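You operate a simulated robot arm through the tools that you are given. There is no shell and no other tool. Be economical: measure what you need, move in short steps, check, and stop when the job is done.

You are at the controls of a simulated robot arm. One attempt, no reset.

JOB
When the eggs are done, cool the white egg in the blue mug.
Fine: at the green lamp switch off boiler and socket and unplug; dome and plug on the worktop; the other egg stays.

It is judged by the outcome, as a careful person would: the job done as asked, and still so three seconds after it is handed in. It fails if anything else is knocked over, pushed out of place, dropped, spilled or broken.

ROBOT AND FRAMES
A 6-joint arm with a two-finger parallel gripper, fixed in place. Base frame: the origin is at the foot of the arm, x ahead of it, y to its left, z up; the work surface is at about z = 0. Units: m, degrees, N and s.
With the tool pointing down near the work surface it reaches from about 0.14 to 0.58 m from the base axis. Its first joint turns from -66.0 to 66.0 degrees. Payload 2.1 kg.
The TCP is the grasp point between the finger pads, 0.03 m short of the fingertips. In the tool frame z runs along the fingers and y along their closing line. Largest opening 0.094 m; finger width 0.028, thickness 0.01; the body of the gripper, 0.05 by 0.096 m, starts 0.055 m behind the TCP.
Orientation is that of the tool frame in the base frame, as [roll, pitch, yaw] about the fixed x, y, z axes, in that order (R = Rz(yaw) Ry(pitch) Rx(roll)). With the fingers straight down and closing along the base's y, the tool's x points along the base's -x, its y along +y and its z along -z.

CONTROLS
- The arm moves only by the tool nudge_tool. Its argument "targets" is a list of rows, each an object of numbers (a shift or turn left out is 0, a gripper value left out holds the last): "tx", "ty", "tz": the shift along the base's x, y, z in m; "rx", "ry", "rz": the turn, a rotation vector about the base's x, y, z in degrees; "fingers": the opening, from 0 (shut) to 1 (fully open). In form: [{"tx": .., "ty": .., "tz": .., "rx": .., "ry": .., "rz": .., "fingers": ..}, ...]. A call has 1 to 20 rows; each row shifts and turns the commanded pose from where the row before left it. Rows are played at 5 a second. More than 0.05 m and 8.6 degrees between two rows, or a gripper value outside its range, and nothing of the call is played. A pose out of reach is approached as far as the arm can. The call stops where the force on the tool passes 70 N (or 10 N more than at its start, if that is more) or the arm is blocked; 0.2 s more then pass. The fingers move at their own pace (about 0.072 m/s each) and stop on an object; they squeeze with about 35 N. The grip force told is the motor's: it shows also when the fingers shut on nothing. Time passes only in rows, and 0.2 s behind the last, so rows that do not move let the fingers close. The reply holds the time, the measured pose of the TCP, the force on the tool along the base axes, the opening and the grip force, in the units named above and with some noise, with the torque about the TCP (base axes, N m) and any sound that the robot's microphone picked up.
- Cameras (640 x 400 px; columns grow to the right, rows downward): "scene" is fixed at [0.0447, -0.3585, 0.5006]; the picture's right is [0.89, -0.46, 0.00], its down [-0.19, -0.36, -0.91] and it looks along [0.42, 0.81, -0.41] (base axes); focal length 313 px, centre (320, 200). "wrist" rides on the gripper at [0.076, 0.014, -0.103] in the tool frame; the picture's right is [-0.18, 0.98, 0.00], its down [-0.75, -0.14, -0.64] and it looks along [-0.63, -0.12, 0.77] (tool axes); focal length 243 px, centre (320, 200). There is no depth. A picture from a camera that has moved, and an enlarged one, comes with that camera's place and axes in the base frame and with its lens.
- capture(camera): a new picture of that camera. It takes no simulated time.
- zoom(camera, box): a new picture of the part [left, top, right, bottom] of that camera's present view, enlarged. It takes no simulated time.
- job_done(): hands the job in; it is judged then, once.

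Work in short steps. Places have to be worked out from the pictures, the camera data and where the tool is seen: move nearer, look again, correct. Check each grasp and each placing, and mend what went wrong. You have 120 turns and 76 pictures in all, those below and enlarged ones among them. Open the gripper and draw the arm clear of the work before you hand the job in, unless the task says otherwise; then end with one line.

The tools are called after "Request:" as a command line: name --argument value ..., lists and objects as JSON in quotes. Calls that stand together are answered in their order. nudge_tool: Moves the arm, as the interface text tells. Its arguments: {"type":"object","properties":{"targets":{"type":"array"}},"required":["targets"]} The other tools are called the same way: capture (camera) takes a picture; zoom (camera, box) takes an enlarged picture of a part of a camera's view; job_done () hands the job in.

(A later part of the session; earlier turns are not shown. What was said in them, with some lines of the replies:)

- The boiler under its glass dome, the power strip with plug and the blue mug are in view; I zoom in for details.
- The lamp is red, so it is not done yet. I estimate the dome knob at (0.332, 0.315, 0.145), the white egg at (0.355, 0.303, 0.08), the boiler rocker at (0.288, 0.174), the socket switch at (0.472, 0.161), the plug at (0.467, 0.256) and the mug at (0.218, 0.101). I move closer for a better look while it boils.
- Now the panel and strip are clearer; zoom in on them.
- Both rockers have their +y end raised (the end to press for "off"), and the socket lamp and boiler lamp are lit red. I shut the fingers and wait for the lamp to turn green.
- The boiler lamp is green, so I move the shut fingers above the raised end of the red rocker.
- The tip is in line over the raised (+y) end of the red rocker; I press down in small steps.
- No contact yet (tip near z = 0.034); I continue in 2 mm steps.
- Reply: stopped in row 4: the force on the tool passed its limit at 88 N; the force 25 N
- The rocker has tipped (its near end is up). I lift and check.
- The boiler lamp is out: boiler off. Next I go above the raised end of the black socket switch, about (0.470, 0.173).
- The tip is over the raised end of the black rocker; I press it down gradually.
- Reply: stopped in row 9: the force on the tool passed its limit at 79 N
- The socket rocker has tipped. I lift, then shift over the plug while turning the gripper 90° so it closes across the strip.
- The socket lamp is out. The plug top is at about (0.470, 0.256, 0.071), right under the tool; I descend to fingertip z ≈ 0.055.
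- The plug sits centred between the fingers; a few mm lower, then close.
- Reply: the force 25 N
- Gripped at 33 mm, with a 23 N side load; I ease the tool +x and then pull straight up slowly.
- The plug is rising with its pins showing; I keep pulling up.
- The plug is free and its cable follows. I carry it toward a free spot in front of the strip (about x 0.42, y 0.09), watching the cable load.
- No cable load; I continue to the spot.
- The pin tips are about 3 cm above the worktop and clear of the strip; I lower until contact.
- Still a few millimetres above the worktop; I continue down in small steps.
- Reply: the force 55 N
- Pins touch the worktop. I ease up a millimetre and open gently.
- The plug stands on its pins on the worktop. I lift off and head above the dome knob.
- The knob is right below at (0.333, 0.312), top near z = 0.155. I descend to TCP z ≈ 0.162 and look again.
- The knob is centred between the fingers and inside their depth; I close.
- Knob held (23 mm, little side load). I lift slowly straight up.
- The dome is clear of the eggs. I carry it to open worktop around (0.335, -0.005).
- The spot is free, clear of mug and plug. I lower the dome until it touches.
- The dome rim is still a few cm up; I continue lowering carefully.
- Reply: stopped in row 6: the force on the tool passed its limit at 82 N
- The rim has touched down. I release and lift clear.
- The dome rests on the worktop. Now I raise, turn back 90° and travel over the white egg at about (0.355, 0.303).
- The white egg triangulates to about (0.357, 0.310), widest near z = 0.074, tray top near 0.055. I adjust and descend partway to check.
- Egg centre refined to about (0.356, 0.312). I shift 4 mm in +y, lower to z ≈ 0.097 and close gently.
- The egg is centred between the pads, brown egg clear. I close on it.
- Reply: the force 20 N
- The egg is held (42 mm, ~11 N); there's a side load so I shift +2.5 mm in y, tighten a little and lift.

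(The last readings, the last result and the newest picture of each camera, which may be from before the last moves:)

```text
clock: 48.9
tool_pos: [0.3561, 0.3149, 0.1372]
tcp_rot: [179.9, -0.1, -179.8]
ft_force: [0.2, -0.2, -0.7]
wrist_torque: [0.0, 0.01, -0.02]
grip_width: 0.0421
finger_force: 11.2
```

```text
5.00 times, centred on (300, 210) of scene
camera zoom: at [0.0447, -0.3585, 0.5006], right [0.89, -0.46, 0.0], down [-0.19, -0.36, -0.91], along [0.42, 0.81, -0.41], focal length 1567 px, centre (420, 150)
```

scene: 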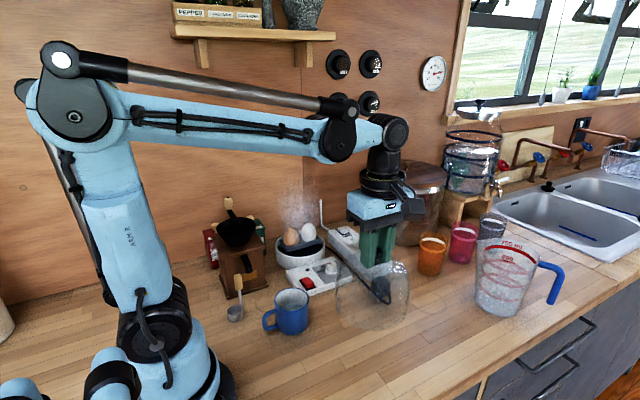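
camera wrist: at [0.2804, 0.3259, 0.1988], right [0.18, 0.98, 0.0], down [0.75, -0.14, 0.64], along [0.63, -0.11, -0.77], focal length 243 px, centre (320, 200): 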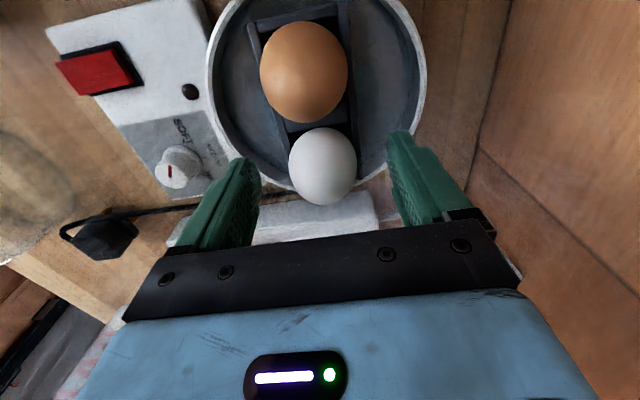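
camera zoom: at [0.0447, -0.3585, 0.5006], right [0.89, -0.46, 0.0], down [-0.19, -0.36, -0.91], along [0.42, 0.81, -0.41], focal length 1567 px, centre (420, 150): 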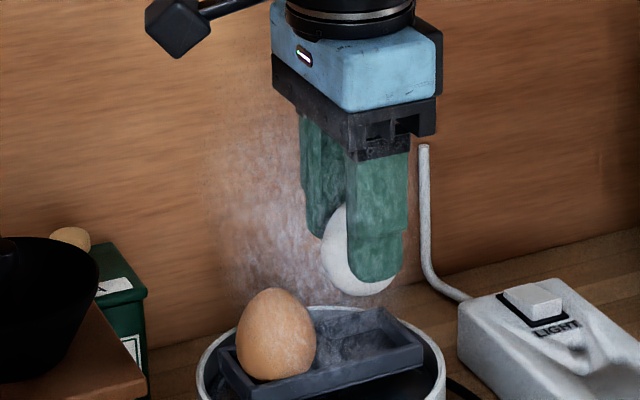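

The egg is up and held, its bottom about 2.5 cm below the tips. I raise it and carry it above the mug.

Request:
nudge_tool --targets '[{"tz": 0.03}, {"tz": 0.04}, {"tx": -0.01, "ty": -0.02}, {"tx": -0.02, "ty": -0.03}, {"tx": -0.02, "ty": -0.03}, {"tx": -0.02, "ty": -0.03}, {"tx": -0.02, "ty": -0.03}, {"tx": -0.02, "ty": -0.03}, {"tx": -0.02, "ty": -0.03}, {"tx": -0.008, "ty": -0.014}, {}]'

Request:
capture --camera "wrist"

Request:
zoom --camera "scene" --box '[240, 220, 360, 340]'

```text
clock: 51.3
tool_pos: [0.2175, 0.0993, 0.2068]
tcp_rot: [179.8, 0.0, -179.8]
ft_force: [0.2, 0.3, -1.2]
wrist_torque: [0.0, 0.0, 0.04]
grip_width: 0.0419
finger_force: 11.7
```

```text
33 pictures are left
camera wrist: at [0.1416, 0.1113, 0.3086], right [0.18, 0.98, 0.0], down [0.75, -0.14, 0.64], along [0.63, -0.11, -0.77], focal length 243 px, centre (320, 200)
```

wrist: 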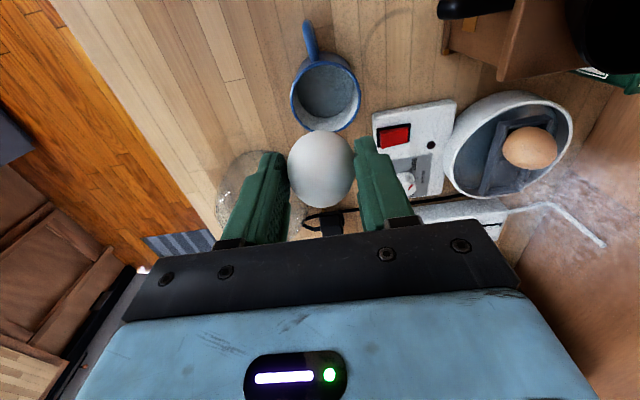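

```text
3.33 times, centred on (300, 280) of scene
camera zoom: at [0.0447, -0.3585, 0.5006], right [0.89, -0.46, 0.0], down [-0.19, -0.36, -0.91], along [0.42, 0.81, -0.41], focal length 1044 px, centre (387, -67)
```

zoom: 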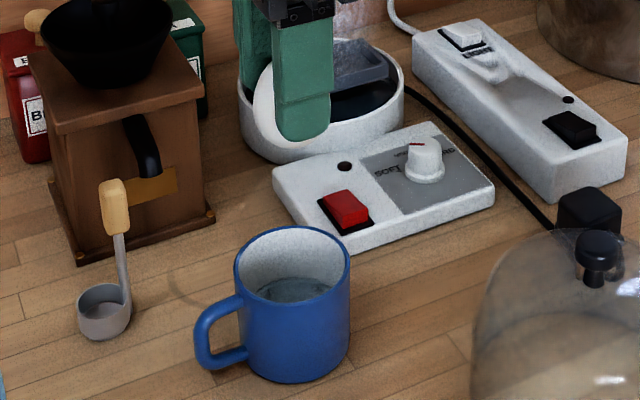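

The scene view puts the mug axis at about (0.218, 0.100) with the rim near z = 0.07, directly under the egg; the wrist view hints it could be slightly nearer. I lower to just above the rim and compare again.

Request:
nudge_tool --targets '[{"tz": -0.025}, {"tz": -0.025}, {"tz": -0.007}, {}]'

Request:
capture --camera "wrist"

Request:
zoom --camera "scene" --box '[240, 220, 340, 340]'

```text
clock: 52.3
tool_pos: [0.221, 0.0997, 0.1498]
tcp_rot: [179.8, 0.0, -179.9]
ft_force: [-0.6, 0.1, -0.4]
wrist_torque: [0.03, 0.01, -0.02]
grip_width: 0.0421
finger_force: 11.8
```

```text
31 pictures are left
camera wrist: at [0.1431, 0.1126, 0.2509], right [0.18, 0.98, 0.0], down [0.75, -0.14, 0.64], along [0.63, -0.11, -0.77], focal length 243 px, centre (320, 200)
```

wrist: 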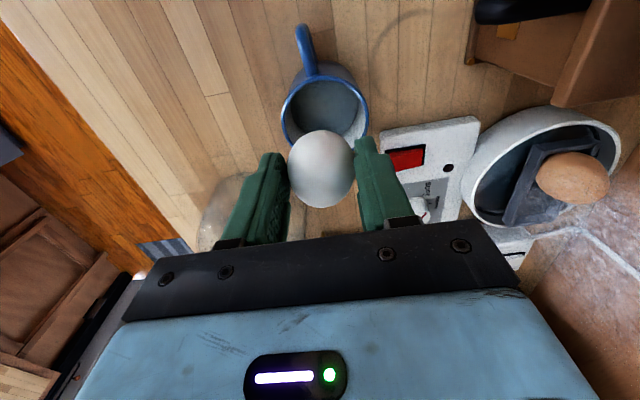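

```text
3.33 times, centred on (290, 280) of scene
camera zoom: at [0.0447, -0.3585, 0.5006], right [0.89, -0.46, 0.0], down [-0.19, -0.36, -0.91], along [0.42, 0.81, -0.41], focal length 1044 px, centre (420, -67)
```

zoom: 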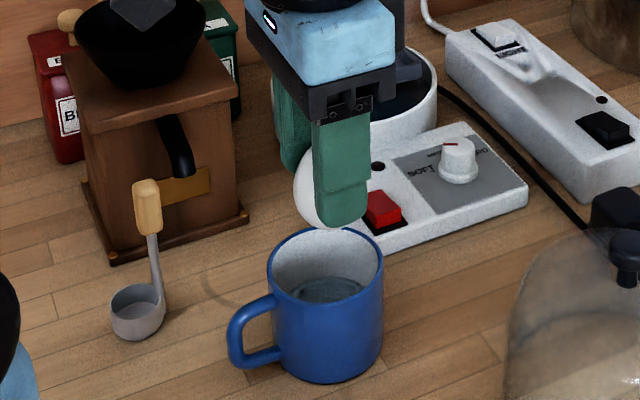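

The two cameras disagree slightly on the mug centre; I zoom the wrist view to measure the rim precisely.

Request:
zoom --camera "wrist" --box '[250, 50, 410, 210]'

```text
2.50 times, centred on (330, 130) of wrist
camera zoom: at [0.1431, 0.1126, 0.2509], right [0.18, 0.98, 0.0], down [0.75, -0.14, 0.64], along [0.63, -0.11, -0.77], focal length 606 px, centre (295, 375)
```

zoom: 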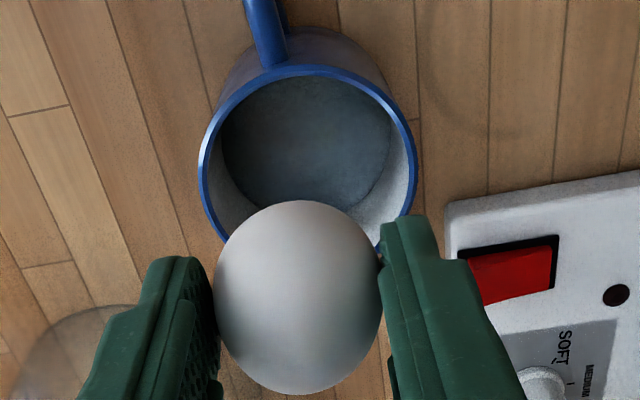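

Combining both views, the mug axis is about (−7, +4) mm from the egg. I correct and lower so the egg enters the rim.

Request:
nudge_tool --targets '[{"tx": -0.004, "ty": 0.002}, {"tx": -0.003, "ty": 0.002}, {"tz": -0.012}, {"tz": -0.01}, {}]'

Request:
zoom --camera "wrist" --box '[250, 50, 410, 210]'

Request:
zoom --camera "scene" --box '[260, 250, 330, 340]'

```text
clock: 53.5
tool_pos: [0.2133, 0.1056, 0.1269]
tcp_rot: [179.9, -0.1, -179.8]
ft_force: [0.5, -0.7, -0.9]
wrist_torque: [0.0, 0.0, -0.03]
grip_width: 0.0419
finger_force: 12.0
```

```text
2.50 times, centred on (330, 130) of wrist
camera zoom: at [0.1356, 0.1191, 0.2298], right [0.18, 0.98, 0.0], down [0.75, -0.14, 0.64], along [0.63, -0.11, -0.77], focal length 606 px, centre (295, 375)
```

zoom: 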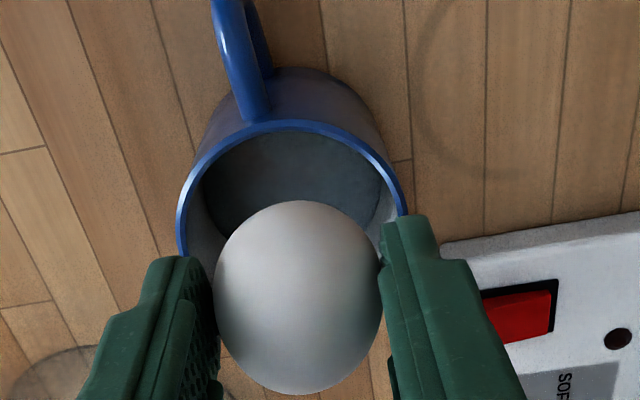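

```text
4.44 times, centred on (295, 295) of scene
camera zoom: at [0.0447, -0.3585, 0.5006], right [0.89, -0.46, 0.0], down [-0.19, -0.36, -0.91], along [0.42, 0.81, -0.41], focal length 1393 px, centre (431, -222)
```

zoom: 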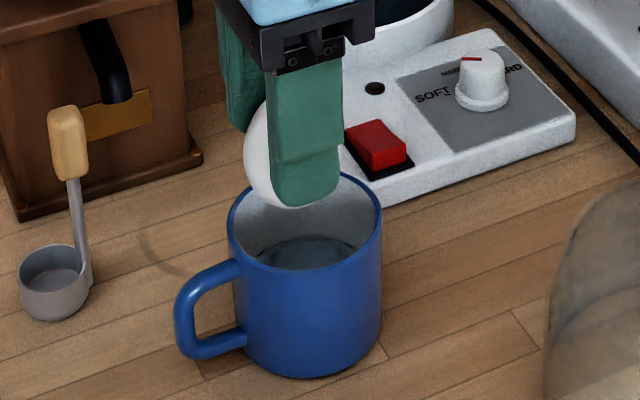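

The egg is now centred over the mug to within a few mm. I lower slowly until the fingertips are just above the rim.

Request:
nudge_tool --targets '[{"ty": -0.001, "tz": -0.008}, {"tz": -0.006}, {"tz": -0.004}, {"tz": -0.003}]'

Request:
zoom --camera "scene" --box '[260, 250, 330, 340]'

Request:
zoom --camera "wrist" --box '[250, 50, 410, 210]'

```text
clock: 54.5
tool_pos: [0.2117, 0.1042, 0.1062]
tcp_rot: [179.9, 0.1, -180.0]
ft_force: [-0.6, -0.9, -1.0]
wrist_torque: [0.01, 0.0, 0.01]
grip_width: 0.0418
finger_force: 12.0
```

```text
4.44 times, centred on (295, 295) of scene
camera zoom: at [0.0447, -0.3585, 0.5006], right [0.89, -0.46, 0.0], down [-0.19, -0.36, -0.91], along [0.42, 0.81, -0.41], focal length 1393 px, centre (431, -222)
```

zoom: 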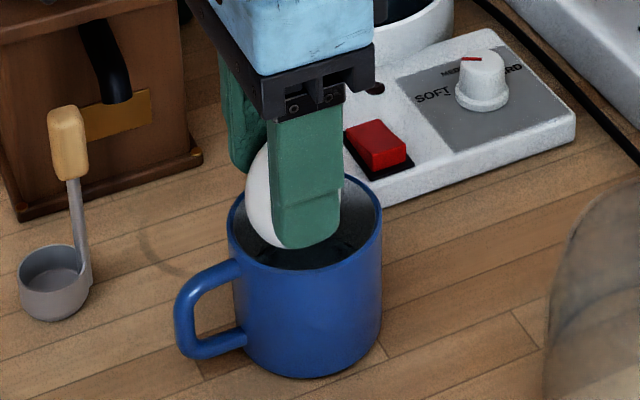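

```text
2.50 times, centred on (330, 130) of wrist
camera zoom: at [0.1348, 0.1181, 0.2081], right [0.18, 0.98, 0.0], down [0.75, -0.14, 0.64], along [0.63, -0.11, -0.77], focal length 606 px, centre (295, 375)
```

zoom: 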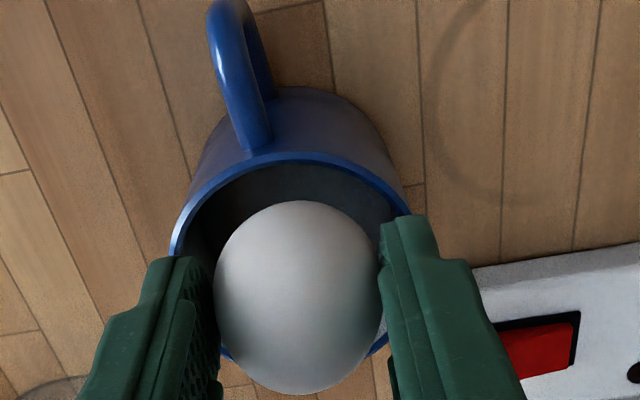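

Egg half inside the mug, fingertips just above the rim. I release it.

Request:
nudge_tool --targets '[{"tz": -0.002}, {"fingers": 0.75}, {}, {}, {}]'

Request:
zoom --camera "scene" --box '[260, 250, 330, 340]'

Request:
zoom --camera "wrist" --box '[250, 50, 410, 210]'

```text
clock: 55.7
tool_pos: [0.2105, 0.1051, 0.1028]
tcp_rot: [179.8, 0.1, -179.9]
ft_force: [-1.7, -0.9, 0.2]
wrist_torque: [0.01, 0.01, -0.02]
grip_width: 0.0704
finger_force: 0.0
```

```text
4.44 times, centred on (295, 295) of scene
camera zoom: at [0.0447, -0.3585, 0.5006], right [0.89, -0.46, 0.0], down [-0.19, -0.36, -0.91], along [0.42, 0.81, -0.41], focal length 1393 px, centre (431, -222)
```

zoom: 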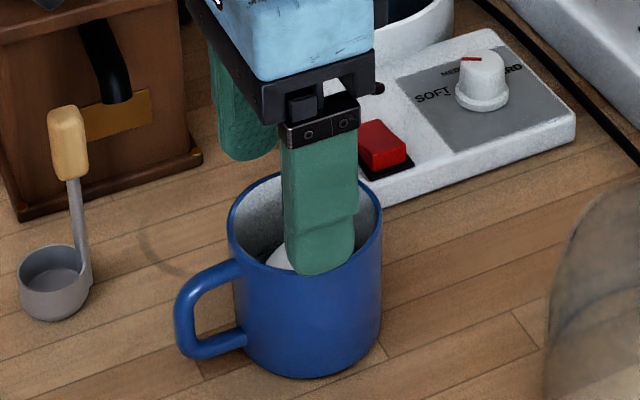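

```text
2.50 times, centred on (330, 130) of wrist
camera zoom: at [0.1348, 0.118, 0.2055], right [0.18, 0.98, 0.0], down [0.75, -0.14, 0.64], along [0.63, -0.11, -0.77], focal length 606 px, centre (295, 375)
```

zoom: 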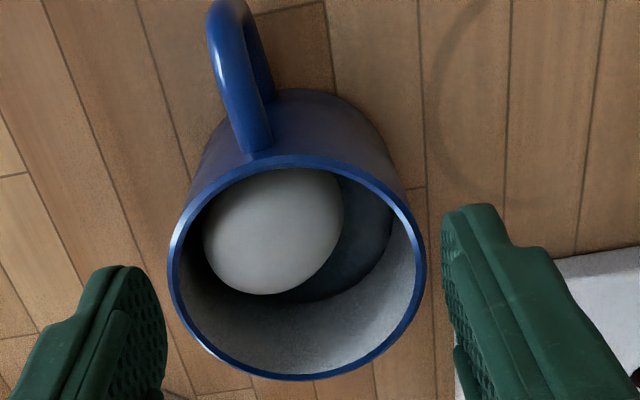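

The white egg is in the mug's water, mug undisturbed. I lift straight up, draw the arm clear and check the whole scene.

Request:
nudge_tool --targets '[{"tz": 0.03}, {"tz": 0.045}, {"tz": 0.05}, {"tz": 0.05}, {"tz": 0.05}, {"tz": 0.03, "tx": 0.03}, {"tx": 0.04, "fingers": 1}, {}, {}, {}, {}]'

Request:
capture --camera "scene"

Request:
zoom --camera "scene" --box '[240, 190, 420, 350]'

Request:
capture --camera "wrist"

```text
clock: 58.1
tool_pos: [0.281, 0.1017, 0.361]
tcp_rot: [179.7, 0.0, -179.8]
ft_force: [0.1, -0.3, -0.3]
wrist_torque: [0.02, 0.0, 0.0]
grip_width: 0.094
finger_force: 0.1
```

```text
22 pictures are left
```

scene: 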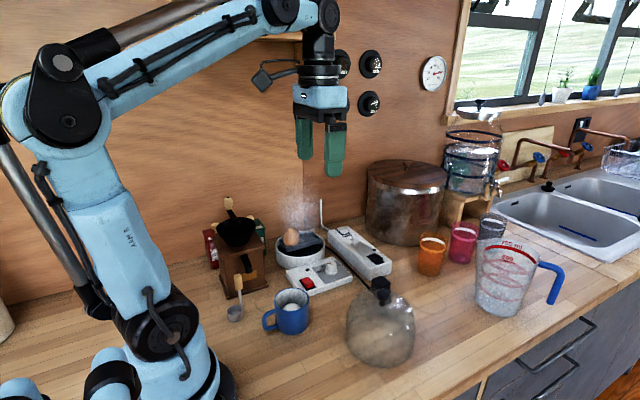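

```text
2.50 times, centred on (330, 270) of scene
camera zoom: at [0.0447, -0.3585, 0.5006], right [0.89, -0.46, 0.0], down [-0.19, -0.36, -0.91], along [0.42, 0.81, -0.41], focal length 783 px, centre (295, 25)
```

zoom: 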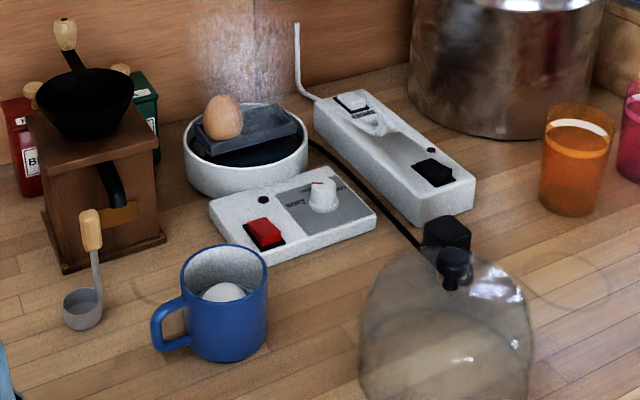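

```text
20 pictures are left
camera wrist: at [0.2033, 0.1141, 0.4636], right [0.18, 0.98, 0.0], down [0.75, -0.14, 0.64], along [0.63, -0.11, -0.77], focal length 243 px, centre (320, 200)
```

wrist: 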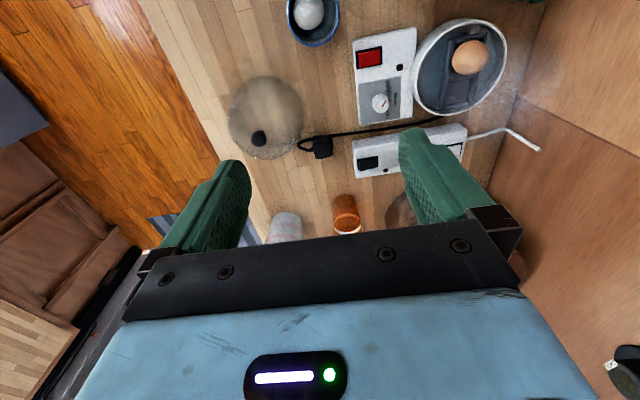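

Everything checks out: lamps off, plug and dome on the worktop, brown egg in the boiler, white egg in the mug's water, arm clear. I hand it in.

Request:
job_done

```text
The job is handed in.
```

The job is handed in: once the lamp turned green I switched off the boiler and socket and unplugged it, the dome and plug are on the worktop, the white egg is in the water in the blue mug, and the brown egg is still in the boiler.
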